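You operate a simulated robot arm through the tools that you are given. There is no shell and no other tool. Be economical: measure what you need, move in short steps, check, and stop when the job is done.

Carry out the task below with a simulated two-armed robot. There is one attempt and no reset: what you move stays moved.

Task
Change the outfeed over to salted corn and run the first pouch down to the gate.
Fine: product knob at salt and the old count cleared before the start; stop the belt after.

The check looks at the end state, three seconds after you hand in, the way a careful person would. Anything else that was tipped, shoved, dropped, spilled or broken makes it a failure.

Robot
Two 7-joint arms with fingered hands on one trunk, on a base that drives. Base frame: it is fixed to the floor where the robot stands at the start and does not move with it; the origin is under the middle of the robot, x ahead of it, y to its left, z up. Lengths are in mm, angles in degrees, forces in N, time in s.
The left shoulder is at the start at [25, 214, 1200], the right one opposite. With the tool pointing down near the work surface each hand reaches from about 120 to 600 mm from the robot's upright axis, wherever it stands, measured 20 degrees to its own side. Places, roughly: belt speed knob [100, -1000, 700]; end belt at the gate [400, -1100, 800]; green key [600, 400, 800]; product knob [400, 0, 700]; red key [600, 300, 800]; white key [300, -400, 800]. Payload 3.3 kg a hand.
The tool frame of a hand sits at the grasp point between the pads (the TCP): z along the fingers, y along the line on which they close. The tips reach 26 mm beyond it. Largest opening 132 mm; the body of the gripper starts 73 mm behind the TCP. The gripper is a hand of 2 fingers: y runs from the thumb to the fingers, the wrist lies at [0, 0, -224] in the tool frame, and closing takes about 1.5 s.
Orientation is that of the tool frame in the base frame, as a unit quaternion [x, y, z, w]. With the fingers straight down and closing along the base's y, the tool's x points along the base's -x, its y along +y and its z along -z.

Tools
- The arms move only by the tool play_rows. It takes "left_series", "right_series" or both (then of equal length, played together; a hand with none holds still); each is a list of rows, each a list of 2 entries, a list of its own where there are three numbers: the shift along the tool's x, y, z in units of 25 mm (1.0 is 25 mm), then the turn, a rotation vector about the tool's x, y, z in units of 6 degrees (1.0 is 6 degrees). In form: [[[dx, dy, dz], [wx, wy, wz]], ...]. A call has 1 to 10 rows; each row shifts and turns the commanded pose from where the row before left it, along the tool's axes as they then stand. "left_claw" and "right_claw" are, for a hand that has rows, the gripper command, from -1 (shut) to 1 (fully open), values between in proportion, set as the call begins (left out, the last holds). A call with a number of a shift or a turn outside -1 to 1 is refused whole. A row lasts 0.2 s, in which the tool goes at most 50 mm and 8.6 degrees; a call with a longer step from one row to the next is refused whole, and so is a gripper value outside its range. Where a pose cannot be reached the arm comes as near as it can. A force on the tool above 40 N (or 10 N above the force at the start of the call, whichever is more), or a blocked arm, ends the call early, and 0.2 s more pass. The fingers move at their own pace (about 153 mm/s each) and stop on an object; they squeeze with about 33 N. The grip force told is the motor's: it shows also when the fingers shut on nothing. Time passes only in rows, and 0.2 s behind the last, so rows that do not move let the fingers close. It gives the time, the measured TCP pose, the force on the tool (base axes), the opening and the grip force at its end, in the units of the frame above (readings bear some noise), with the torque about the TCP (base axes, N m) and any sound that the robot's microphone picked up.
- Cameras (640 x 400 px; columns grow to the right, rows downward): "scene" is now at [90.9, -6.9, 1349.2]; the picture's right is [-0.09, -1.00, 0.00], its down [-0.80, 0.07, -0.59] and it looks along [0.59, -0.05, -0.81] (base axes); focal length 214 px, centre (320, 200). "left" rides on the left gripper at [-66, -3, -99] in its tool frame; the picture's right is [0.04, -1.00, 0.00], its down [0.83, 0.03, -0.55] and it looks along [0.55, 0.02, 0.83] (tool axes); focal length 261 px, centre (320, 200). "right" rides on the right gripper at [66, -3, -99] in its tool frame; the picture's right is [0.04, 1.00, 0.00], its down [-0.83, 0.03, -0.55] and it looks along [-0.55, 0.02, 0.83] (tool axes); focal length 261 px, centre (320, 200).
- get_image(camera): a new picture of that camera. No time passes.
- move_column(by): slides the trunk up (or, below 0, down) by that many mm; the arms and the scene camera ride with it, the base frame stays. It gives what a move gives, with no picture.
- roll_base(legs): drives the robot by 1 to 6 legs, each [ahead, left, turn to the left] in mm, mm and degrees, along the robot's own axes; the way and the turn of a leg run together, so that a leg with both is an arc; at most 1500 mm and 180 degrees a leg. The arms and the cameras ride along, it lands a little off, and it stops where it bumps. It gives what a move gives.
- curl_fingers(finger1, thumb_bend, hand): sets how far each is bent, from 0 (flat) to 100 (curled in); at 30 the hand is open as for a grip, at 70 the pads meet at the TCP. One left out holds its place. A second passes; each finger stops where it meets its share of the squeeze, and holds until it gets a number again. A gripper value or a shape takes the hand back. It gives what a move gives, with no picture; readings hold the bend of each and the force on the fingers (four entries, about 0 where the hand has none), thumb and palm.
- hand_shape(shape, hand): the hand has 2 fingers and takes this shape, open, in about a second: jaw (thumb against the fingers, like two jaws); tri (thumb and two fingers); tip (a fingertip pinch); poke (one finger out to press); point (the index stretched); flat (the hand flat); cup (the hand cupped); fist (a fist). The gripper value then closes the fingers along that shape, each until it touches; the sizes above hold for jaw. It gives what a move gives, with no picture.
- turn_head(pan, tilt): turns the head with the scene camera to pan (to the left, within 86 degrees either way) and tilt (down, from -29 to 69), counted from straight ahead of the robot. It gives what a move gives.
- point_at(camera, pixels): for up to 12 pixels [column, row] of the newest picture of that camera ("zoom" is the newest enlarged one), the place [x, y, z] in the base frame of the surface seen there, good to about 2 mm. No time passes.
- inspect(camera, box): a new picture of the part [left, top, right, bottom] of that camera's present view, enlarged. No time passes.
- job_done(): hands the job in; it is judged then, once.

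Go step by step. Measure first, check grasps and placings, and put right what went wrong. The budget is 80 turns and 58 pictures, counting those below and the enlarged ones. Unless the task says otherwise, let go and move clear before handing in, and close with one line.

The tools are called as name(argument=value, ...) on one line, values as JSON. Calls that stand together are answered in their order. play_rows: Moves the arms, as the interface text tells. Its arguments: {"type":"object","properties":{"left_series":{"type":"array"},"left_claw":{"type":"number"},"right_series":{"type":"array"},"right_claw":{"type":"number"}},"required":[]} The other tools are called the same way: move_column (by) slides the trunk up or down; hand_shape (shape, hand) gives the hand a shape; curl_fingers (finger1, thumb_bend, hand) moves the fingers one by one; roll_base (legs) drives the base; turn_head (pan, tilt) turns the head that bears the scene camera; get_image (camera) takes a picture; point_at (camera, pixels) gives the place of the surface under pixels of a picture; inspect (camera, box) takes an enlarged picture of a part of a camera's view; job_done () hands the job in.

At the start:

```text
time: 0.0
left_position: [446.0, 298.6, 1159.7]
left_tool_rot: [-0.001, 1.0, 0.0, 0.0]
left_wrist_force: [0.1, -0.9, 0.1]
left_moment: [0.02, 0.0, -0.01]
left_width: 131.6
left_grip_force: 0.0
left_shape: jaw
left_bend: [30.0, 30.0]
left_finger forces: [0.1, 0.0, 0.0, 0.0, 0.0, 0.0]
right_position: [338.9, -72.9, 1064.9]
right_tool_rot: [0.0, 1.0, 0.0, 0.0]
right_wrist_force: [0.0, -0.9, -0.1]
right_moment: [0.0, -0.01, 0.01]
right_width: 131.9
right_grip_force: 0.0
right_shape: jaw
right_bend: [30.0, 30.0]
right_finger forces: [0.0, 0.1, 0.1, 0.1, 0.0, 0.0]
trunk travel left (down, up): [-482.0, 279.0]
robot x, y, heading: [1.5, -2.8, 0.3]
head pan, tilt: [-5.2, 53.8]
```

scene: 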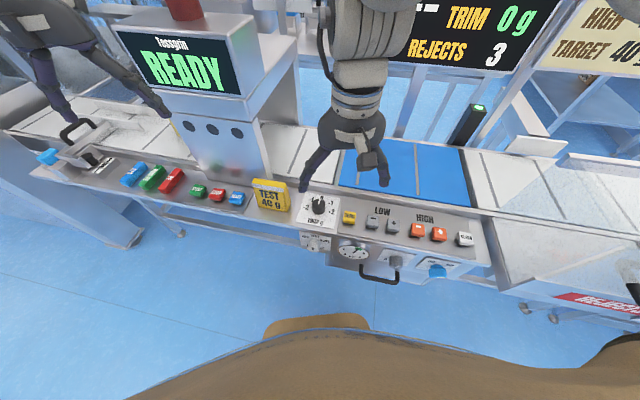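
right: 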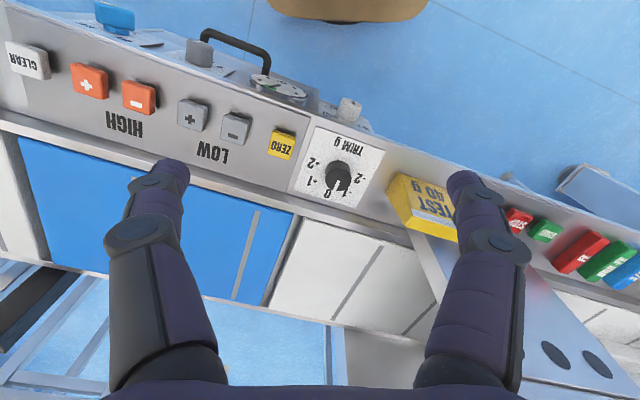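
left: 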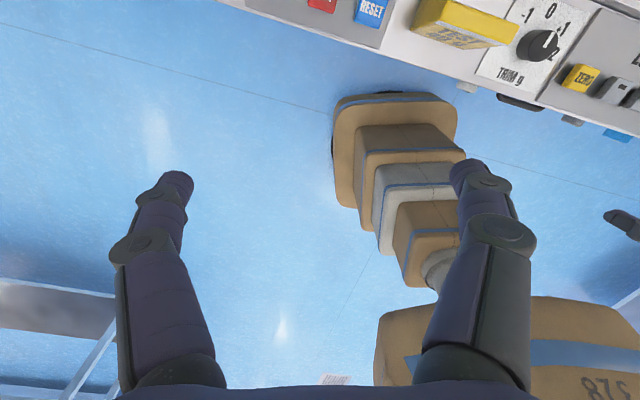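

The scene shows a console with many keys (green/red at 150-185,180, white CLEAR at 465,240) and a product knob on the front at about (352,250). I'll look closer at both parts.

inspect(camera="scene", box=[20, 110, 300, 285])

inspect(camera="scene", box=[280, 170, 520, 320])

turn_head(pan=-60, tilt=40)

get_image(camera="scene")

```text
2.29 times, centred on (160, 198) of scene
```

zoom: 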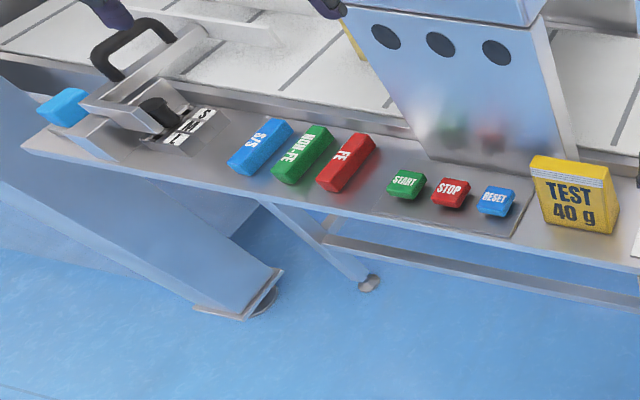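

```text
2.67 times, centred on (400, 245) of scene
```

zoom: 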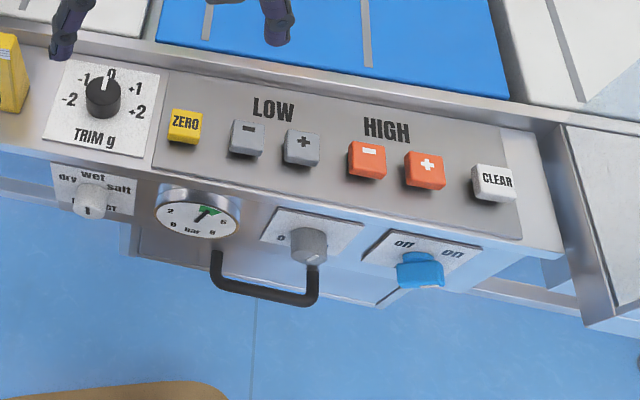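

```text
time: 1.2
left_position: [445.6, 300.4, 1159.7]
left_tool_rot: [-0.001, 1.0, -0.001, 0.0]
left_wrist_force: [-0.1, -0.1, 0.3]
left_moment: [0.01, -0.02, 0.02]
left_width: 131.7
left_grip_force: 0.0
left_shape: jaw
left_bend: [30.0, 30.0]
left_finger forces: [0.1, 0.0, 0.1, 0.0, 0.0, 0.0]
right_position: [338.4, -72.1, 1065.0]
right_tool_rot: [0.0, 1.0, 0.0, 0.0]
right_wrist_force: [-0.3, -0.2, -0.8]
right_moment: [0.03, -0.02, -0.01]
right_width: 132.1
right_grip_force: 0.0
right_shape: jaw
right_bend: [30.0, 30.0]
right_finger forces: [0.0, 0.1, 0.1, 0.0, 0.1, 0.0]
trunk travel left (down, up): [-482.0, 279.0]
robot x, y, heading: [0.9, -1.2, 0.2]
head pan, tilt: [-60.0, 40.0]
```

```text
52 pictures are left
```

scene: 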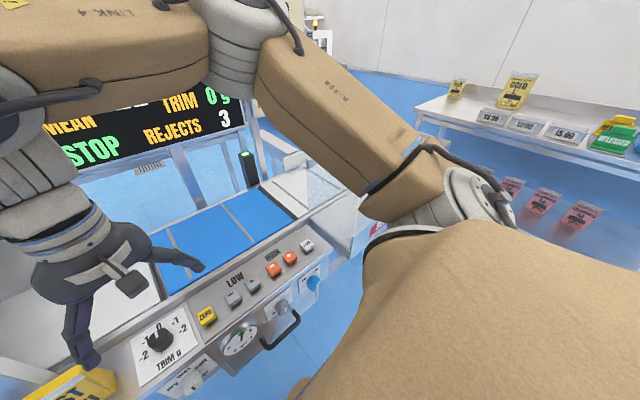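

A shelf with pouches lies to the right (500,100) and a big display sits behind. I'll look at the display and around to both sides.

inspect(camera="scene", box=[400, 60, 640, 240])

turn_head(pan=-25, tilt=15)

get_image(camera="scene")

turn_head(pan=45, tilt=30)

get_image(camera="scene")

```text
2.22 times, centred on (520, 150) of scene
```

zoom: 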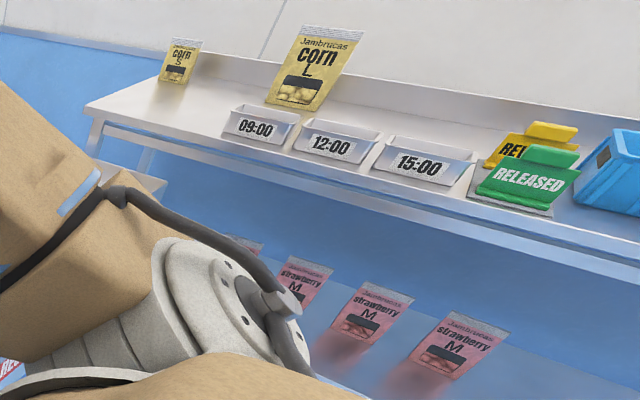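

```text
time: 2.2
left_position: [444.5, 299.1, 1158.4]
left_tool_rot: [0.0, 1.0, -0.001, 0.0]
left_wrist_force: [0.5, -0.2, 0.1]
left_moment: [-0.01, -0.02, -0.01]
left_width: 131.9
left_grip_force: 0.1
left_shape: jaw
left_bend: [30.0, 30.0]
left_finger forces: [0.0, 0.1, 0.0, 0.0, 0.0, 0.1]
right_position: [339.6, -72.1, 1066.3]
right_tool_rot: [0.0, 1.0, 0.0, 0.001]
right_wrist_force: [0.5, -0.6, 0.0]
right_moment: [-0.02, -0.02, 0.04]
right_width: 131.9
right_grip_force: 0.1
right_shape: jaw
right_bend: [30.0, 30.0]
right_finger forces: [0.0, 0.0, 0.1, 0.0, 0.0, 0.0]
trunk travel left (down, up): [-482.0, 279.0]
robot x, y, heading: [1.2, -0.5, -0.1]
head pan, tilt: [-25.0, 15.0]
```

```text
50 pictures are left
```

scene: 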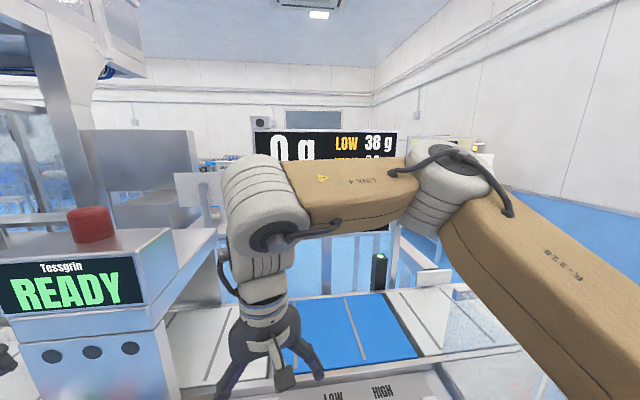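

```text
time: 3.7
left_position: [446.3, 300.2, 1159.3]
left_tool_rot: [0.0, 1.0, 0.001, 0.0]
left_wrist_force: [-0.7, 0.3, 0.5]
left_moment: [0.0, 0.0, -0.01]
left_width: 132.1
left_grip_force: 0.0
left_shape: jaw
left_bend: [30.0, 30.0]
left_finger forces: [0.1, 0.0, 0.0, 0.0, 0.0, 0.1]
right_position: [337.6, -73.1, 1065.4]
right_tool_rot: [0.0, 1.0, 0.0, 0.0]
right_wrist_force: [-0.5, -0.1, 0.2]
right_moment: [0.01, 0.0, -0.02]
right_width: 131.6
right_grip_force: 0.1
right_shape: jaw
right_bend: [30.0, 30.0]
right_finger forces: [0.1, 0.1, 0.0, 0.0, 0.0, 0.1]
trunk travel left (down, up): [-482.0, 279.0]
robot x, y, heading: [-1.6, -4.9, 0.0]
head pan, tilt: [45.0, 30.0]
```

```text
49 pictures are left
```

scene: 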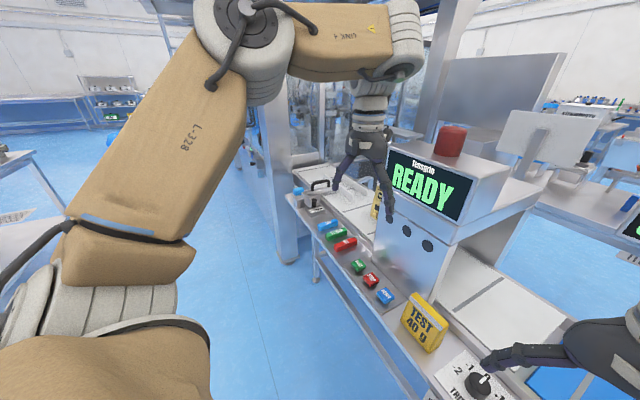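

A yellow pouch seems to stand on the belt near (378,203), upstream of the detector. I'll zoom in, then look at the two panels.

inspect(camera="scene", box=[270, 140, 450, 300])

roll_base(legs=[[-100, -700, 0]])

turn_head(pan=15, tilt=35)

get_image(camera="scene")

turn_head(pan=-40, tilt=45)

get_image(camera="scene")

```text
2.50 times, centred on (360, 220) of scene
```

zoom: 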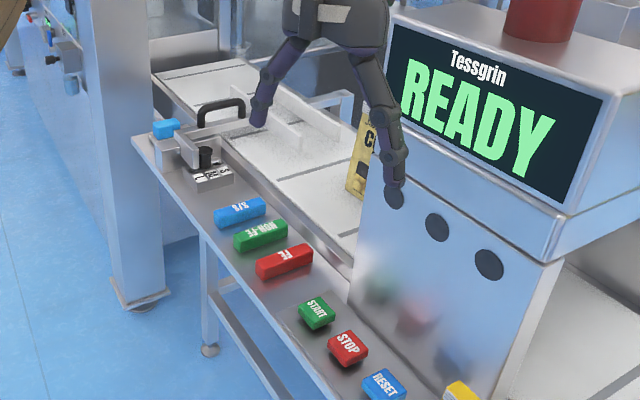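

```text
time: 6.2
left_position: [389.0, -115.1, 1157.8]
left_tool_rot: [0.002, 1.0, 0.001, -0.001]
left_wrist_force: [0.6, -0.9, -0.2]
left_moment: [0.06, 0.0, -0.02]
left_width: 131.8
left_grip_force: 0.1
left_shape: jaw
left_bend: [30.0, 30.0]
left_finger forces: [0.1, 0.0, 0.0, 0.0, 0.1, 0.1]
right_position: [281.7, -475.8, 1070.0]
right_tool_rot: [-0.006, 1.0, 0.018, 0.008]
right_wrist_force: [8.9, 27.6, 6.8]
right_moment: [0.59, -0.22, 0.24]
right_width: 127.9
right_grip_force: 0.0
right_shape: jaw
right_bend: [30.0, 44.0]
right_finger forces: [0.0, 0.0, 0.1, 0.0, 30.3, 0.1]
trunk travel left (down, up): [-482.0, 279.0]
robot x, y, heading: [-58.3, -410.1, -0.6]
head pan, tilt: [45.0, 30.0]
stopped in leg 1: the force on the tool passed its limit (the readings are from after the stop); the commanded pose is now the measured one
```

```text
time: 7.2
left_position: [390.0, -111.3, 1157.9]
left_tool_rot: [0.002, 1.0, -0.001, -0.001]
left_wrist_force: [0.0, -0.8, 0.0]
left_moment: [0.0, -0.01, 0.02]
left_width: 131.6
left_grip_force: 0.1
left_shape: jaw
left_bend: [30.0, 30.0]
left_finger forces: [0.0, 0.0, 0.1, 0.1, 0.1, 0.0]
right_position: [281.4, -473.5, 1069.7]
right_tool_rot: [-0.004, 1.0, 0.013, 0.007]
right_wrist_force: [13.0, 26.4, 11.8]
right_moment: [0.22, -0.33, 0.48]
right_width: 127.7
right_grip_force: 0.2
right_shape: jaw
right_bend: [30.0, 45.0]
right_finger forces: [0.0, 0.1, 0.1, 0.1, 31.4, 0.0]
trunk travel left (down, up): [-482.0, 279.0]
robot x, y, heading: [-57.9, -412.0, -0.3]
head pan, tilt: [15.0, 35.0]
```

```text
47 pictures are left
```

scene: 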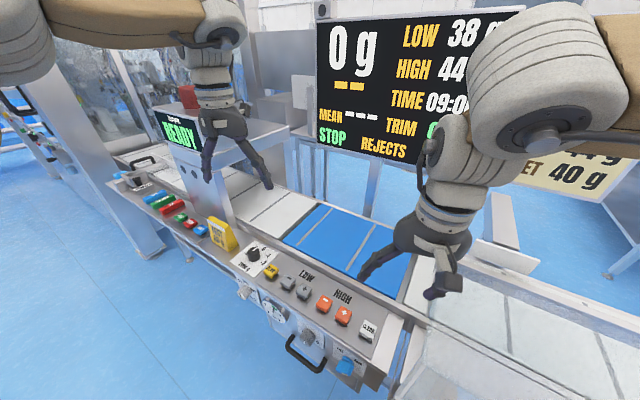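

```text
time: 8.4
left_position: [389.1, -110.2, 1157.8]
left_tool_rot: [0.003, 1.0, -0.002, -0.001]
left_wrist_force: [0.4, -0.2, -0.2]
left_moment: [0.01, 0.0, 0.0]
left_width: 131.8
left_grip_force: 0.0
left_shape: jaw
left_bend: [30.0, 30.0]
left_finger forces: [0.1, 0.0, 0.1, 0.0, 0.0, 0.0]
right_position: [283.1, -473.8, 1069.1]
right_tool_rot: [-0.004, 1.0, 0.013, 0.008]
right_wrist_force: [14.4, 27.8, 14.0]
right_moment: [0.14, -0.36, 0.52]
right_width: 127.9
right_grip_force: 0.1
right_shape: jaw
right_bend: [30.0, 45.0]
right_finger forces: [0.0, 0.0, 0.0, 0.1, 33.4, 0.0]
trunk travel left (down, up): [-482.0, 279.0]
robot x, y, heading: [-56.8, -414.9, -0.4]
head pan, tilt: [-40.0, 45.0]
```

```text
46 pictures are left
```

scene: 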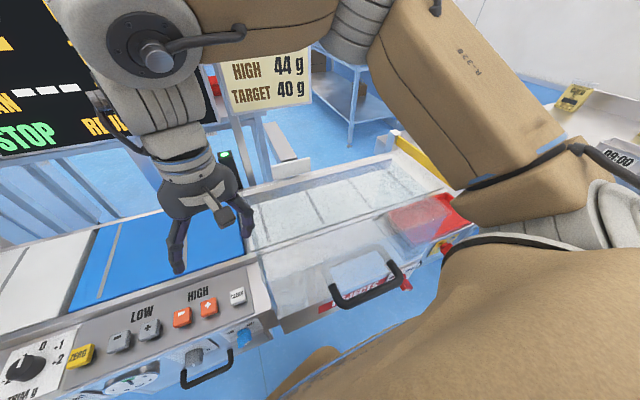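

The right thumb has bumped a clear cover over the outfeed (the transparent box at ~(340,230)). I'll back off left, then back away from the line and look again.

roll_base(legs=[[0, 80, 0], [-450, 0, 0]])

roll_base(legs=[[0, -500, 0]])

turn_head(pan=0, tilt=25)

get_image(camera="scene")

turn_head(pan=-55, tilt=35)

get_image(camera="scene")

```text
time: 11.8
left_position: [-72.0, -30.4, 1160.6]
left_tool_rot: [-0.004, 1.0, 0.0, 0.0]
left_wrist_force: [-0.6, -0.4, 0.0]
left_moment: [-0.01, -0.04, -0.01]
left_width: 132.0
left_grip_force: 0.1
left_shape: jaw
left_bend: [30.0, 30.0]
left_finger forces: [0.0, 0.0, 0.0, 0.0, 0.1, 0.0]
right_position: [-176.0, -396.1, 1068.1]
right_tool_rot: [-0.009, 1.0, 0.012, 0.008]
right_wrist_force: [-0.4, 0.6, -0.4]
right_moment: [0.01, 0.01, 0.0]
right_width: 131.8
right_grip_force: 0.0
right_shape: jaw
right_bend: [30.0, 30.0]
right_finger forces: [0.1, 0.0, 0.0, 0.1, 0.0, 0.0]
trunk travel left (down, up): [-482.0, 279.0]
robot x, y, heading: [-519.0, -329.8, 0.4]
head pan, tilt: [-40.0, 45.0]
```

```text
time: 14.8
left_position: [-68.5, -535.5, 1160.6]
left_tool_rot: [-0.006, 1.0, 0.0, 0.0]
left_wrist_force: [0.4, -0.5, 0.9]
left_moment: [0.05, 0.01, 0.0]
left_width: 132.0
left_grip_force: 0.0
left_shape: jaw
left_bend: [30.0, 30.0]
left_finger forces: [0.0, 0.0, 0.0, 0.0, 0.1, 0.0]
right_position: [-170.4, -901.6, 1067.5]
right_tool_rot: [-0.01, 1.0, 0.013, 0.007]
right_wrist_force: [-0.2, -0.2, 0.9]
right_moment: [0.02, 0.0, 0.0]
right_width: 131.8
right_grip_force: 0.1
right_shape: jaw
right_bend: [30.0, 30.0]
right_finger forces: [0.0, 0.0, 0.0, 0.0, 0.0, 0.0]
trunk travel left (down, up): [-482.0, 279.0]
robot x, y, heading: [-512.4, -834.3, 0.5]
head pan, tilt: [-40.0, 45.0]
```

```text
time: 15.8
left_position: [-69.4, -534.1, 1158.8]
left_tool_rot: [-0.005, 1.0, 0.0, -0.001]
left_wrist_force: [-0.5, -0.2, 0.0]
left_moment: [0.01, 0.03, 0.03]
left_width: 132.0
left_grip_force: 0.0
left_shape: jaw
left_bend: [30.0, 30.0]
left_finger forces: [0.0, 0.0, 0.0, 0.0, 0.1, 0.1]
right_position: [-171.4, -900.4, 1067.5]
right_tool_rot: [-0.009, 1.0, 0.011, 0.007]
right_wrist_force: [-0.1, 0.1, -0.1]
right_moment: [-0.04, 0.0, -0.01]
right_width: 131.9
right_grip_force: 0.1
right_shape: jaw
right_bend: [30.0, 30.0]
right_finger forces: [0.0, 0.1, 0.0, 0.1, 0.0, 0.1]
trunk travel left (down, up): [-482.0, 279.0]
robot x, y, heading: [-514.0, -838.9, 0.4]
head pan, tilt: [0.0, 25.0]
```

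```text
45 pictures are left
```

scene: 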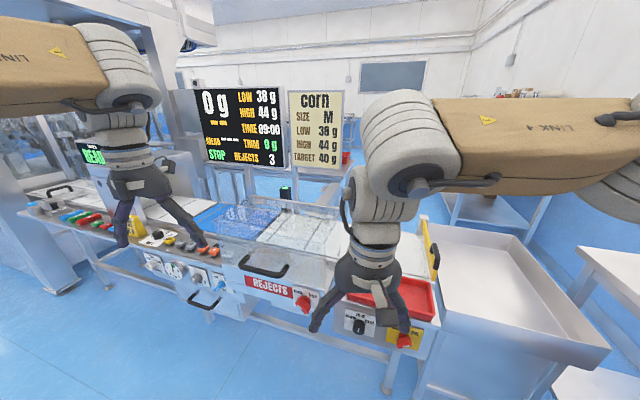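

```text
time: 17.1
left_position: [-69.5, -535.2, 1159.6]
left_tool_rot: [-0.005, 1.0, 0.0, -0.001]
left_wrist_force: [0.4, -0.5, -0.2]
left_moment: [0.01, 0.0, 0.0]
left_width: 131.8
left_grip_force: 0.0
left_shape: jaw
left_bend: [30.0, 30.0]
left_finger forces: [0.1, 0.0, 0.0, 0.0, 0.0, 0.0]
right_position: [-171.5, -899.7, 1067.8]
right_tool_rot: [-0.01, 1.0, 0.011, 0.007]
right_wrist_force: [-0.5, -0.3, 0.6]
right_moment: [0.01, -0.05, -0.03]
right_width: 131.9
right_grip_force: 0.1
right_shape: jaw
right_bend: [30.0, 30.0]
right_finger forces: [0.0, 0.0, 0.1, 0.0, 0.0, 0.1]
trunk travel left (down, up): [-482.0, 279.0]
robot x, y, heading: [-511.2, -837.4, 0.6]
head pan, tilt: [-55.0, 35.0]
```

```text
44 pictures are left
```

scene: 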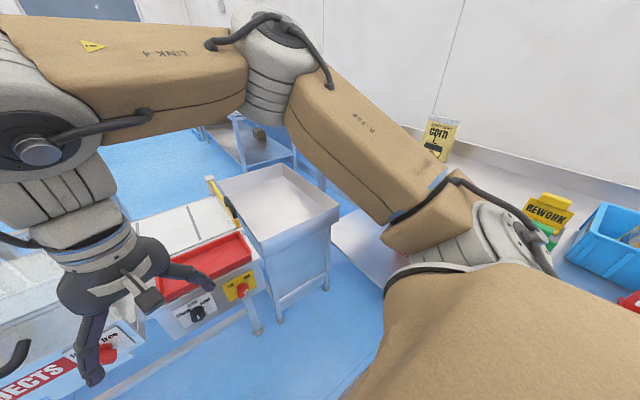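

The job card "corn, M, 38/44/40" matches the display limits, so only the knob and count need changing. I'll zoom on the end-belt controls at (215,300).

turn_head(pan=-25, tilt=40)

inspect(camera="scene", box=[240, 140, 480, 300])

turn_head(pan=25, tilt=35)

inspect(camera="scene", box=[160, 100, 480, 300])

```text
time: 18.0
left_position: [-69.1, -534.8, 1159.5]
left_tool_rot: [-0.005, 1.0, 0.0, 0.0]
left_wrist_force: [-0.8, -0.3, 0.4]
left_moment: [0.0, -0.03, -0.01]
left_width: 131.9
left_grip_force: 0.1
left_shape: jaw
left_bend: [30.0, 30.0]
left_finger forces: [0.0, 0.0, 0.0, 0.0, 0.0, 0.1]
right_position: [-170.9, -901.6, 1067.6]
right_tool_rot: [-0.01, 1.0, 0.011, 0.007]
right_wrist_force: [0.0, -0.3, 0.0]
right_moment: [0.01, 0.02, 0.01]
right_width: 131.9
right_grip_force: 0.1
right_shape: jaw
right_bend: [30.0, 30.0]
right_finger forces: [0.0, 0.0, 0.0, 0.1, 0.0, 0.0]
trunk travel left (down, up): [-482.0, 279.0]
robot x, y, heading: [-511.1, -840.8, 0.7]
head pan, tilt: [-25.0, 40.0]
```

```text
2.50 times, centred on (360, 220) of scene
```

zoom: 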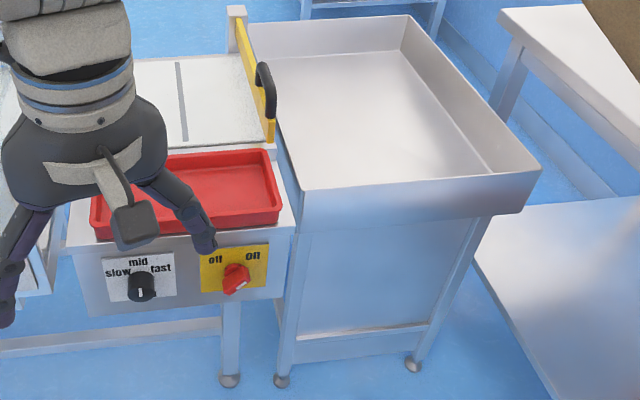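

```text
time: 19.2
left_position: [-68.2, -534.6, 1159.0]
left_tool_rot: [-0.005, 1.0, 0.0, -0.001]
left_wrist_force: [0.3, 0.8, 0.3]
left_moment: [-0.01, -0.04, 0.0]
left_width: 131.9
left_grip_force: 0.0
left_shape: jaw
left_bend: [30.0, 30.0]
left_finger forces: [0.0, 0.0, 0.1, 0.1, 0.1, 0.0]
right_position: [-170.5, -901.8, 1068.2]
right_tool_rot: [-0.01, 1.0, 0.012, 0.008]
right_wrist_force: [0.1, -0.1, -0.2]
right_moment: [-0.01, -0.01, 0.01]
right_width: 131.9
right_grip_force: 0.1
right_shape: jaw
right_bend: [30.0, 30.0]
right_finger forces: [0.0, 0.0, 0.1, 0.1, 0.0, 0.1]
trunk travel left (down, up): [-482.0, 279.0]
robot x, y, heading: [-512.5, -839.8, 0.6]
head pan, tilt: [25.0, 35.0]
```

```text
2.00 times, centred on (320, 200) of scene
```

zoom: 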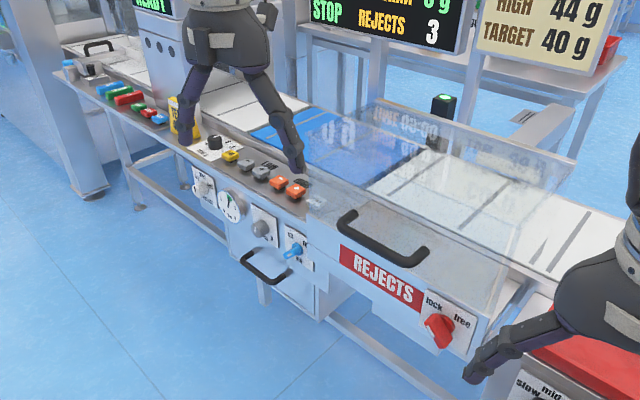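

The end belt has a speed selector (slow/mid/fast) and a red off/on switch; I need their pointers. Zooming closer on those and on the product knob.

turn_head(pan=-25, tilt=40)

inspect(camera="scene", box=[270, 225, 350, 275])

point_at(camera="zoom", pixels=[[80, 150], [180, 130], [170, 180], [480, 150], [560, 140]])

turn_head(pan=25, tilt=35)

inspect(camera="scene", box=[240, 170, 320, 240])

point_at(camera="zoom", pixels=[[120, 130], [100, 150], [300, 240], [520, 290], [360, 50], [30, 80]])

```text
time: 20.4
left_position: [-70.1, -536.0, 1159.3]
left_tool_rot: [-0.006, 1.0, -0.001, 0.001]
left_wrist_force: [0.2, 0.2, -0.4]
left_moment: [0.0, 0.02, 0.01]
left_width: 131.8
left_grip_force: 0.0
left_shape: jaw
left_bend: [30.0, 30.0]
left_finger forces: [0.0, 0.0, 0.0, 0.0, 0.0, 0.1]
right_position: [-170.7, -900.6, 1068.7]
right_tool_rot: [-0.01, 1.0, 0.012, 0.008]
right_wrist_force: [-0.1, -1.1, -0.2]
right_moment: [0.01, 0.0, 0.02]
right_width: 131.8
right_grip_force: 0.1
right_shape: jaw
right_bend: [30.0, 30.0]
right_finger forces: [0.1, 0.0, 0.0, 0.0, 0.0, 0.0]
trunk travel left (down, up): [-482.0, 279.0]
robot x, y, heading: [-510.5, -842.2, 0.8]
head pan, tilt: [-25.0, 40.0]
```

```text
8.00 times, centred on (310, 250) of scene
```

zoom: 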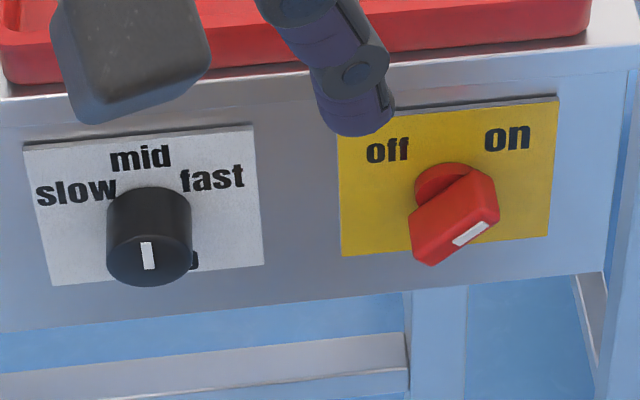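

```text
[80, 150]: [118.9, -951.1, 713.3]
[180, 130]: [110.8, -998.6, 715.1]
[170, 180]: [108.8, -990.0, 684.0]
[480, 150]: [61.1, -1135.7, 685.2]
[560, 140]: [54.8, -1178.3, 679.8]
```

```text
time: 21.6
left_position: [-69.1, -535.4, 1159.1]
left_tool_rot: [-0.005, 1.0, -0.001, -0.001]
left_wrist_force: [0.2, -1.0, 0.6]
left_moment: [0.0, 0.05, 0.0]
left_width: 131.8
left_grip_force: 0.0
left_shape: jaw
left_bend: [30.0, 30.0]
left_finger forces: [0.1, 0.0, 0.0, 0.1, 0.0, 0.0]
right_position: [-170.3, -901.6, 1068.5]
right_tool_rot: [-0.01, 1.0, 0.011, 0.007]
right_wrist_force: [-0.1, 0.4, -0.6]
right_moment: [0.01, -0.01, -0.01]
right_width: 131.8
right_grip_force: 0.1
right_shape: jaw
right_bend: [30.0, 30.0]
right_finger forces: [0.0, 0.0, 0.0, 0.1, 0.1, 0.1]
trunk travel left (down, up): [-482.0, 279.0]
robot x, y, heading: [-509.9, -838.7, 0.5]
head pan, tilt: [25.0, 35.0]
```

```text
5.71 times, centred on (280, 205) of scene
```

zoom: 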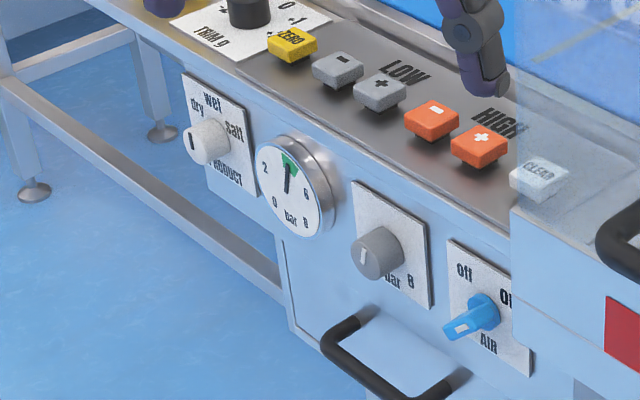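

```text
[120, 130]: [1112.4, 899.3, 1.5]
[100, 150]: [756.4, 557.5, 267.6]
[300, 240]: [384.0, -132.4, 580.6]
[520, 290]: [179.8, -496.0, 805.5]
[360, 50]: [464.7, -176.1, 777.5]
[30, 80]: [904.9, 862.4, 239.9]
```

The line runs at about 16° to the base frame (product knob ≈[390,0], speed knob ≈[110,-990]), so I'll turn the robot to face it square and lower the trunk for a head-on view of the switches.

roll_base(legs=[[0, 0, -16.5]])

move_column(by=-350)

turn_head(pan=-5, tilt=20)

get_image(camera="scene")

```text
time: 22.9
left_position: [0.4, -679.9, 1158.9]
left_tool_rot: [0.143, 0.99, 0.0, -0.001]
left_wrist_force: [0.7, -0.1, 0.1]
left_moment: [-0.02, -0.01, 0.01]
left_width: 132.0
left_grip_force: 0.1
left_shape: jaw
left_bend: [30.0, 30.0]
left_finger forces: [0.0, 0.1, 0.0, 0.1, 0.0, 0.0]
right_position: [-203.2, -998.6, 1067.0]
right_tool_rot: [0.139, 0.99, 0.01, 0.009]
right_wrist_force: [0.2, -0.5, 0.4]
right_moment: [0.0, 0.0, 0.01]
right_width: 132.2
right_grip_force: 0.0
right_shape: jaw
right_bend: [30.0, 30.0]
right_finger forces: [0.0, 0.1, 0.0, 0.0, 0.0, 0.0]
trunk travel left (down, up): [-482.0, 279.0]
robot x, y, heading: [-512.6, -842.9, -16.8]
head pan, tilt: [25.0, 35.0]
```

```text
time: 25.8
left_position: [5.3, -680.8, 840.4]
left_tool_rot: [0.144, 0.99, -0.002, 0.009]
left_wrist_force: [-1.0, -0.7, 11.7]
left_moment: [-0.2, -0.83, -0.08]
left_width: 131.9
left_grip_force: 0.0
left_shape: jaw
left_bend: [30.0, 30.0]
left_finger forces: [0.0, 0.0, 0.0, 0.0, 0.0, 0.0]
right_position: [-204.4, -999.1, 743.1]
right_tool_rot: [0.138, 0.99, 0.011, 0.006]
right_wrist_force: [-0.9, 0.2, 0.0]
right_moment: [0.01, -0.03, 0.03]
right_width: 131.9
right_grip_force: 0.0
right_shape: jaw
right_bend: [30.0, 30.0]
right_finger forces: [0.0, 0.0, 0.0, 0.0, 0.1, 0.0]
trunk travel left (down, up): [-159.0, 602.0]
robot x, y, heading: [-511.5, -835.2, -16.7]
head pan, tilt: [25.0, 35.0]
stopped: the force on the tool passed its limit (the readings are from after the stop); the commanded pose is now the measured one
```

```text
time: 26.7
left_position: [5.2, -680.2, 839.9]
left_tool_rot: [0.142, 0.99, -0.002, 0.008]
left_wrist_force: [3.2, -1.2, 17.9]
left_moment: [-0.3, -0.8, -0.01]
left_width: 131.6
left_grip_force: 0.1
left_shape: jaw
left_bend: [30.0, 30.0]
left_finger forces: [0.0, 0.0, 0.2, 0.0, 0.0, 0.0]
right_position: [-203.5, -998.4, 743.6]
right_tool_rot: [0.138, 0.99, 0.012, 0.005]
right_wrist_force: [-0.7, -0.6, 1.2]
right_moment: [0.02, -0.03, -0.02]
right_width: 131.8
right_grip_force: 0.1
right_shape: jaw
right_bend: [30.0, 30.0]
right_finger forces: [0.0, 0.0, 0.1, 0.1, 0.0, 0.0]
trunk travel left (down, up): [-159.0, 602.0]
robot x, y, heading: [-514.5, -841.4, -16.8]
head pan, tilt: [-5.0, 20.0]
```

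```text
39 pictures are left
```

scene: 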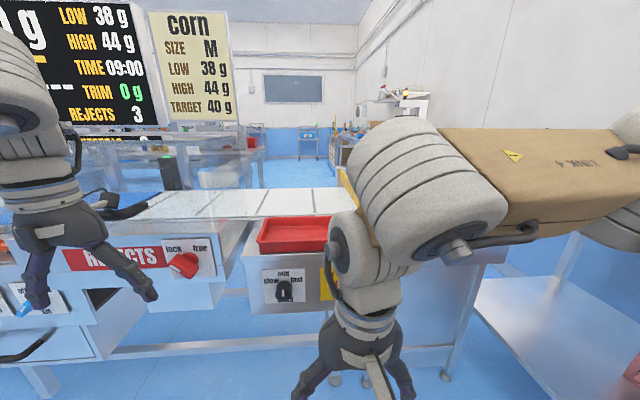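

The left hand came down on the reject-cover handle at (120,208) with about 18 N. I'll raise the trunk, back off, and check that it hasn't moved.

move_column(by=60)

roll_base(legs=[[-250, 0, 0]])

turn_head(pan=5, tilt=20)

get_image(camera="scene")

inspect(camera="scene", box=[130, 150, 340, 290])

```text
time: 27.7
left_position: [5.4, -679.2, 898.2]
left_tool_rot: [0.142, 0.99, -0.001, 0.006]
left_wrist_force: [0.0, 0.2, -0.5]
left_moment: [0.02, 0.0, -0.02]
left_width: 131.8
left_grip_force: 0.0
left_shape: jaw
left_bend: [30.0, 30.0]
left_finger forces: [0.0, 0.1, 0.0, 0.0, 0.0, 0.1]
right_position: [-203.6, -999.8, 802.7]
right_tool_rot: [0.139, 0.99, 0.011, 0.005]
right_wrist_force: [-0.5, -0.2, -0.4]
right_moment: [0.0, 0.01, 0.04]
right_width: 132.0
right_grip_force: 0.0
right_shape: jaw
right_bend: [30.0, 30.0]
right_finger forces: [0.1, 0.1, 0.0, 0.0, 0.0, 0.1]
trunk travel left (down, up): [-219.0, 542.0]
robot x, y, heading: [-510.1, -841.4, -16.6]
head pan, tilt: [-5.0, 20.0]
```

```text
time: 29.6
left_position: [-234.4, -607.5, 898.4]
left_tool_rot: [0.14, 0.99, -0.002, 0.007]
left_wrist_force: [-0.7, 0.3, 0.5]
left_moment: [0.0, 0.01, -0.03]
left_width: 131.8
left_grip_force: 0.0
left_shape: jaw
left_bend: [30.0, 30.0]
left_finger forces: [0.1, 0.1, 0.1, 0.0, 0.0, 0.0]
right_position: [-444.3, -925.2, 803.2]
right_tool_rot: [0.136, 0.991, 0.011, 0.007]
right_wrist_force: [1.0, 0.3, -0.1]
right_moment: [-0.01, 0.0, 0.02]
right_width: 132.0
right_grip_force: 0.0
right_shape: jaw
right_bend: [30.0, 30.0]
right_finger forces: [0.1, 0.0, 0.1, 0.1, 0.1, 0.0]
trunk travel left (down, up): [-219.0, 542.0]
robot x, y, heading: [-753.0, -770.2, -16.4]
head pan, tilt: [-5.0, 20.0]
```

```text
time: 30.3
left_position: [-235.1, -606.7, 899.0]
left_tool_rot: [0.141, 0.99, -0.002, 0.007]
left_wrist_force: [-0.8, 0.6, 0.4]
left_moment: [-0.02, 0.0, 0.01]
left_width: 131.9
left_grip_force: 0.0
left_shape: jaw
left_bend: [30.0, 30.0]
left_finger forces: [0.0, 0.0, 0.1, 0.1, 0.0, 0.0]
right_position: [-442.5, -926.4, 803.1]
right_tool_rot: [0.136, 0.991, 0.01, 0.006]
right_wrist_force: [0.7, 0.2, -0.2]
right_moment: [0.01, 0.02, -0.02]
right_width: 131.9
right_grip_force: 0.0
right_shape: jaw
right_bend: [30.0, 30.0]
right_finger forces: [0.0, 0.0, 0.0, 0.0, 0.0, 0.0]
trunk travel left (down, up): [-219.0, 542.0]
robot x, y, heading: [-751.4, -768.3, -16.7]
head pan, tilt: [5.0, 20.0]
```

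```text
38 pictures are left
```

scene: 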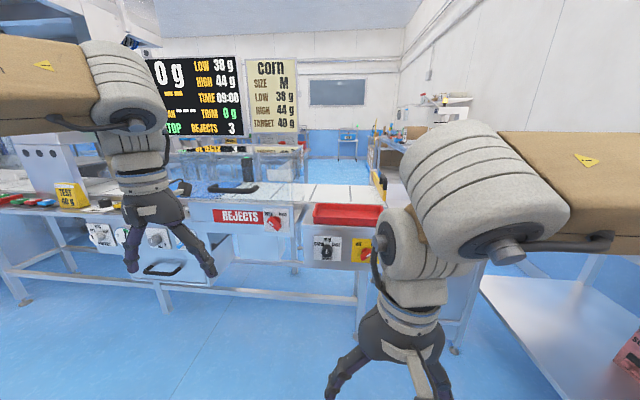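

```text
2.86 times, centred on (235, 220) of scene
```

zoom: 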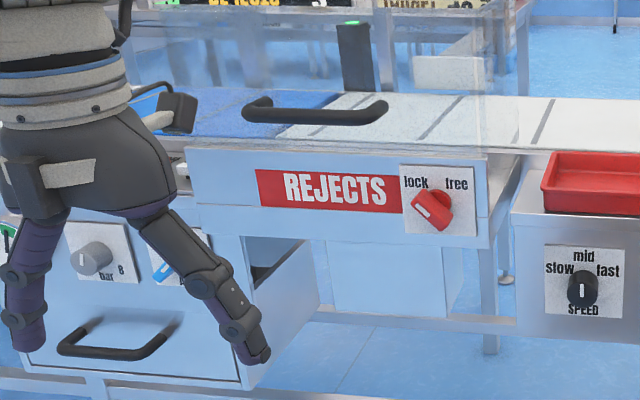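

Rejects shows "lock", speed "mid", and nothing looks displaced. The product knob sits farther left at (100,233); I'll roll left about 1000 mm to face it and look.

roll_base(legs=[[0, 950, 0]])

turn_head(pan=-5, tilt=22)

get_image(camera="scene")

```text
time: 35.2
left_position: [24.0, 295.9, 898.8]
left_tool_rot: [0.137, 0.991, -0.002, 0.007]
left_wrist_force: [-0.3, -0.3, 0.1]
left_moment: [-0.03, 0.01, 0.0]
left_width: 132.1
left_grip_force: 0.1
left_shape: jaw
left_bend: [30.0, 30.0]
left_finger forces: [0.0, 0.1, 0.0, 0.1, 0.0, 0.0]
right_position: [-180.8, -24.6, 802.1]
right_tool_rot: [0.134, 0.991, 0.011, 0.005]
right_wrist_force: [0.1, -0.2, 0.2]
right_moment: [0.01, 0.04, 0.01]
right_width: 132.0
right_grip_force: 0.1
right_shape: jaw
right_bend: [30.0, 30.0]
right_finger forces: [0.0, 0.1, 0.0, 0.0, 0.0, 0.0]
trunk travel left (down, up): [-219.0, 542.0]
robot x, y, heading: [-487.7, 129.8, -16.2]
head pan, tilt: [5.0, 20.0]
```

```text
time: 35.9
left_position: [23.9, 296.9, 898.6]
left_tool_rot: [0.137, 0.991, -0.003, 0.008]
left_wrist_force: [-0.2, 0.5, 0.5]
left_moment: [-0.01, -0.02, -0.01]
left_width: 131.8
left_grip_force: 0.0
left_shape: jaw
left_bend: [30.0, 30.0]
left_finger forces: [0.1, 0.0, 0.0, 0.0, 0.1, 0.1]
right_position: [-180.7, -25.1, 803.8]
right_tool_rot: [0.134, 0.991, 0.011, 0.005]
right_wrist_force: [-0.8, -0.4, -0.5]
right_moment: [0.0, -0.03, 0.01]
right_width: 132.0
right_grip_force: 0.0
right_shape: jaw
right_bend: [30.0, 30.0]
right_finger forces: [0.1, 0.1, 0.1, 0.1, 0.0, 0.0]
trunk travel left (down, up): [-219.0, 542.0]
robot x, y, heading: [-493.7, 130.7, -16.0]
head pan, tilt: [-5.0, 22.0]
```

```text
36 pictures are left
```

scene: 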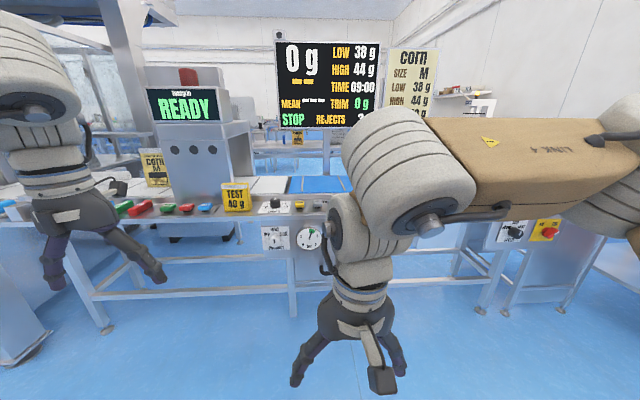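

The product plate is at (275,240) and a corn M pouch waits on the infeed belt at (155,168). Zooming on both and measuring.

inspect(camera="scene", box=[250, 190, 330, 260])

point_at(camera="zoom", pixels=[[100, 280], [310, 280], [120, 480], [200, 380], [230, 380], [210, 350]])

inspect(camera="scene", box=[0, 130, 260, 250])

point_at(camera="scene", pixels=[[168, 207], [186, 207], [205, 207], [155, 168], [300, 205], [232, 198], [262, 215]])

```text
5.71 times, centred on (290, 225) of scene
```

zoom: 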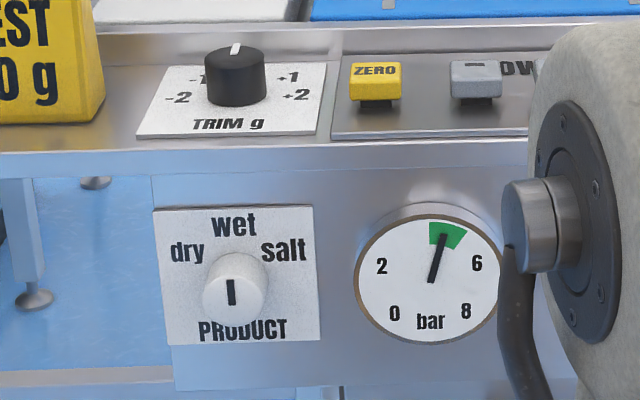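

```text
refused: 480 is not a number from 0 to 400
```

```text
2.46 times, centred on (130, 190) of scene
```

zoom: 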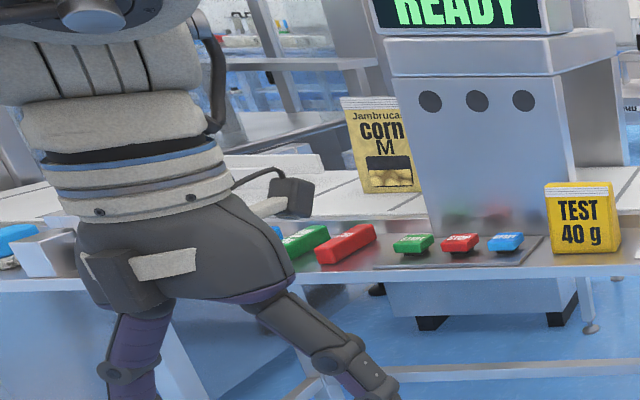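

```text
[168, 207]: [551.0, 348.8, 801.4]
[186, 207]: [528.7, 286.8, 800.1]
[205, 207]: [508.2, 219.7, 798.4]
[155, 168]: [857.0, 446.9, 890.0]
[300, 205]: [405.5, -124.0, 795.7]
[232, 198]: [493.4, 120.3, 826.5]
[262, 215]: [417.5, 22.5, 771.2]
```

The mark on the product knob is ambiguous from here, so I'll measure knob and plate around (275,240), and start tipping the right hand forward (tool z toward the panel).

point_at(camera="scene", pixels=[[275, 241], [273, 243], [265, 231], [287, 231], [265, 247], [287, 247], [275, 233], [263, 240], [282, 239]])

play_rows(right_series=[[[-1, 0, 0], [0, 0, 0]], [[-1, 0, 0], [0, 0, 0]], [[-1, 0, 0], [0, 0, 0]], [[-1, 0, 0], [0, 0, 0]], [[-1, 0, 0], [0, 0, 0]], [[-1, 0, 0], [0, 0, 0]]], right_claw=0.1)

play_rows(right_series=[[[0, 0, 0], [0, -1, 0]], [[0, 0, 0], [0, -1, 0]], [[0, 0, 0], [0, -1, 0]], [[0, 0, 0], [0, -1, 0]], [[0, 0, 0], [0, -1, 0]], [[0, 0, 0], [0, -1, 0]], [[0, 0, 0], [0, -1, 0]], [[0, 0, 0], [0, -1, 0]]])

play_rows(right_series=[[[0, 0, 0], [0, -1, 0]], [[0, 0, 0], [0, -1, 0]], [[0, 0, 0], [0, -1, 0]], [[0, 0, 0], [0, -1, 0]], [[0, 0, 0], [0, -1, 0]], [[0, 0, 0], [0, -1, 0]], [[0, 0, 0], [0, -1, 0]]])

get_image(camera="right")

```text
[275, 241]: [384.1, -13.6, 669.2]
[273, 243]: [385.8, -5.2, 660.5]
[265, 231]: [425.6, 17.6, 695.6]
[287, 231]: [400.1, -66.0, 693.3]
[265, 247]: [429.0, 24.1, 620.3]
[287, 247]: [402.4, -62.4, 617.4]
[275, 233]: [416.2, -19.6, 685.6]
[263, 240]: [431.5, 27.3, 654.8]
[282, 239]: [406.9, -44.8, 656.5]
```

```text
time: 37.3
left_position: [23.5, 295.2, 898.7]
left_tool_rot: [0.137, 0.991, -0.002, 0.007]
left_wrist_force: [-0.1, -0.8, 0.3]
left_moment: [0.05, -0.02, 0.02]
left_width: 131.8
left_grip_force: 0.0
left_shape: jaw
left_bend: [30.0, 30.0]
left_finger forces: [0.0, 0.1, 0.0, 0.1, 0.0, 0.0]
right_position: [-30.1, -81.5, 816.4]
right_tool_rot: [0.153, 0.988, 0.026, 0.013]
right_wrist_force: [-0.6, -1.3, 0.0]
right_moment: [0.05, -0.01, 0.03]
right_width: 73.0
right_grip_force: 0.1
right_shape: jaw
right_bend: [72.0, 70.0]
right_finger forces: [0.0, 0.0, 0.0, 0.1, 0.1, 0.1]
trunk travel left (down, up): [-219.0, 542.0]
robot x, y, heading: [-491.2, 129.9, -16.0]
head pan, tilt: [-5.0, 22.0]
```

```text
time: 39.1
left_position: [24.8, 295.3, 898.9]
left_tool_rot: [0.138, 0.99, -0.002, 0.008]
left_wrist_force: [-0.6, -0.2, 0.0]
left_moment: [0.01, 0.02, -0.01]
left_width: 132.0
left_grip_force: 0.2
left_shape: jaw
left_bend: [30.0, 30.0]
left_finger forces: [0.0, 0.0, 0.0, 0.0, 0.0, 0.0]
right_position: [-35.9, -64.6, 805.4]
right_tool_rot: [0.126, 0.902, -0.043, 0.41]
right_wrist_force: [0.1, 0.1, 0.4]
right_moment: [0.03, -0.01, 0.02]
right_width: 72.7
right_grip_force: 0.0
right_shape: jaw
right_bend: [72.0, 70.0]
right_finger forces: [0.1, 0.1, 0.0, 0.1, 0.1, 0.0]
trunk travel left (down, up): [-219.0, 542.0]
robot x, y, heading: [-491.4, 131.8, -15.9]
head pan, tilt: [-5.0, 22.0]
```

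```text
time: 40.7
left_position: [25.1, 295.9, 898.2]
left_tool_rot: [0.138, 0.99, -0.002, 0.008]
left_wrist_force: [-0.1, 0.4, 0.4]
left_moment: [-0.02, -0.03, -0.01]
left_width: 132.1
left_grip_force: 0.2
left_shape: jaw
left_bend: [30.0, 30.0]
left_finger forces: [0.0, 0.0, 0.0, 0.0, 0.0, 0.0]
right_position: [47.3, -168.1, 877.3]
right_tool_rot: [0.171, 0.692, -0.093, 0.695]
right_wrist_force: [-0.1, 0.7, 0.4]
right_moment: [0.02, -0.02, -0.02]
right_width: 73.0
right_grip_force: 0.1
right_shape: jaw
right_bend: [72.0, 70.0]
right_finger forces: [0.0, 0.0, 0.1, 0.0, 0.0, 0.0]
right hand out of reach, approached as far as the arm can: row 4, 5, 6, 7
trunk travel left (down, up): [-219.0, 542.0]
robot x, y, heading: [-490.2, 130.3, -15.6]
head pan, tilt: [-5.0, 22.0]
stopped in row 7 (right hand): the arm was blocked; the commanded pose is now the measured one
```

```text
33 pictures are left
```

right: 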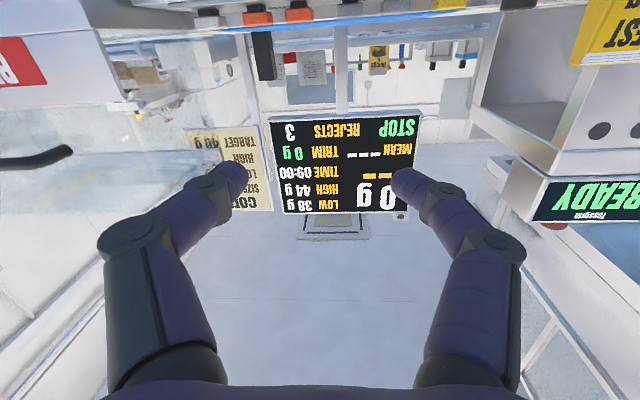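

The knob face is at about [384,-13,668] and the plate is about 30 mm behind it. The hand only points forward near shoulder height, so I'll lower the trunk 200 mm and then square up the hand.

move_column(by=-205)

play_rows(right_series=[[[0, 0, 0], [-0.8, -0.1, -0.5]], [[0, 0, 0], [0, 0, -0.5]]])

get_image(camera="right")

get_image(camera="scene")

```text
time: 42.9
left_position: [35.1, 293.4, 664.8]
left_tool_rot: [0.137, 0.99, 0.005, -0.031]
left_wrist_force: [-0.1, -0.2, -0.9]
left_moment: [0.0, 0.03, -0.01]
left_width: 131.9
left_grip_force: 0.1
left_shape: jaw
left_bend: [30.0, 30.0]
left_finger forces: [0.0, 0.0, 0.0, 0.0, 0.0, 0.1]
right_position: [62.5, -194.3, 616.8]
right_tool_rot: [0.206, 0.726, -0.093, 0.649]
right_wrist_force: [0.8, 0.7, 0.1]
right_moment: [0.0, 0.01, -0.03]
right_width: 72.7
right_grip_force: 0.0
right_shape: jaw
right_bend: [72.0, 70.0]
right_finger forces: [0.0, 0.0, 0.0, 0.1, 0.0, 0.0]
trunk travel left (down, up): [-14.0, 747.0]
robot x, y, heading: [-490.2, 131.1, -16.2]
head pan, tilt: [-5.0, 22.0]
```

```text
time: 43.5
left_position: [35.7, 291.5, 663.3]
left_tool_rot: [0.137, 0.99, 0.004, -0.033]
left_wrist_force: [0.3, -0.3, 0.0]
left_moment: [0.01, -0.02, -0.01]
left_width: 131.6
left_grip_force: 0.0
left_shape: jaw
left_bend: [30.0, 30.0]
left_finger forces: [0.0, 0.1, 0.0, 0.1, 0.1, 0.0]
right_position: [63.5, -177.3, 618.1]
right_tool_rot: [0.117, 0.737, -0.096, 0.658]
right_wrist_force: [0.4, -0.2, -0.3]
right_moment: [0.0, -0.01, -0.04]
right_width: 72.7
right_grip_force: 0.1
right_shape: jaw
right_bend: [72.0, 70.0]
right_finger forces: [0.0, 0.1, 0.0, 0.0, 0.0, 0.1]
trunk travel left (down, up): [-14.0, 747.0]
robot x, y, heading: [-491.8, 130.8, -15.8]
head pan, tilt: [-5.0, 22.0]
```

```text
32 pictures are left
```

right: 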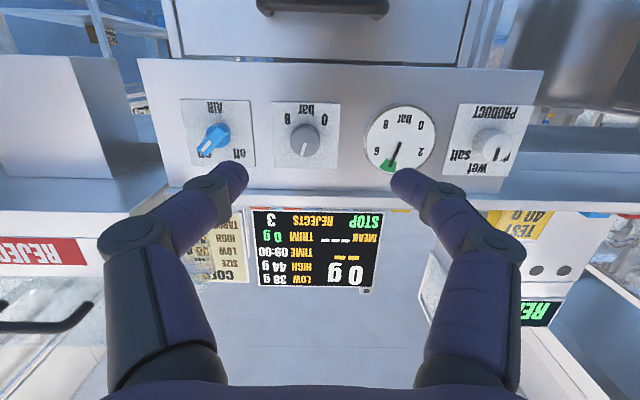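

```text
31 pictures are left
```

scene: 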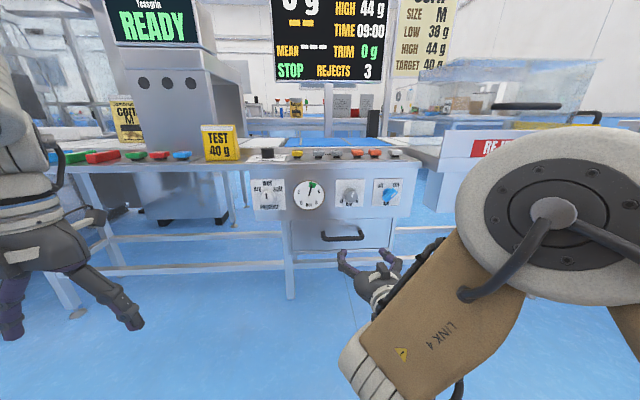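

The panel is clear in the upside-down right view. I'll zoom on the product and AIR knobs, and on the scene panel, and measure.

inspect(camera="right", box=[436, 90, 548, 180])

inspect(camera="scene", box=[240, 140, 416, 250])

point_at(camera="zoom", pixels=[[95, 195], [105, 205], [45, 150], [155, 145], [155, 240], [40, 245], [530, 210]])

```text
4.44 times, centred on (492, 135) of right
```

zoom: 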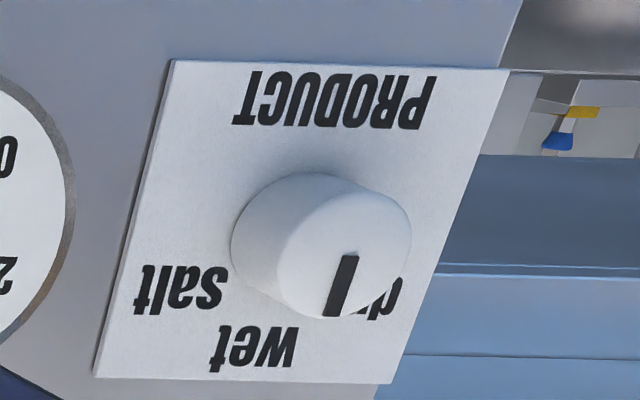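

```text
3.64 times, centred on (328, 195) of scene
```

zoom: 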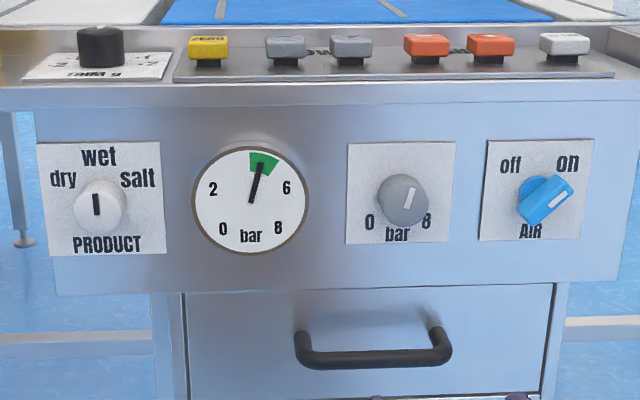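

```text
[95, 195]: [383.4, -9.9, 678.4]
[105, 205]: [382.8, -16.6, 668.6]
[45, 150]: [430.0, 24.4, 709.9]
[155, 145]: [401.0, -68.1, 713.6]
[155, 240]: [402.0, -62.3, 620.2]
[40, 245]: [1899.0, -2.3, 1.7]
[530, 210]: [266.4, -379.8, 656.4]
```

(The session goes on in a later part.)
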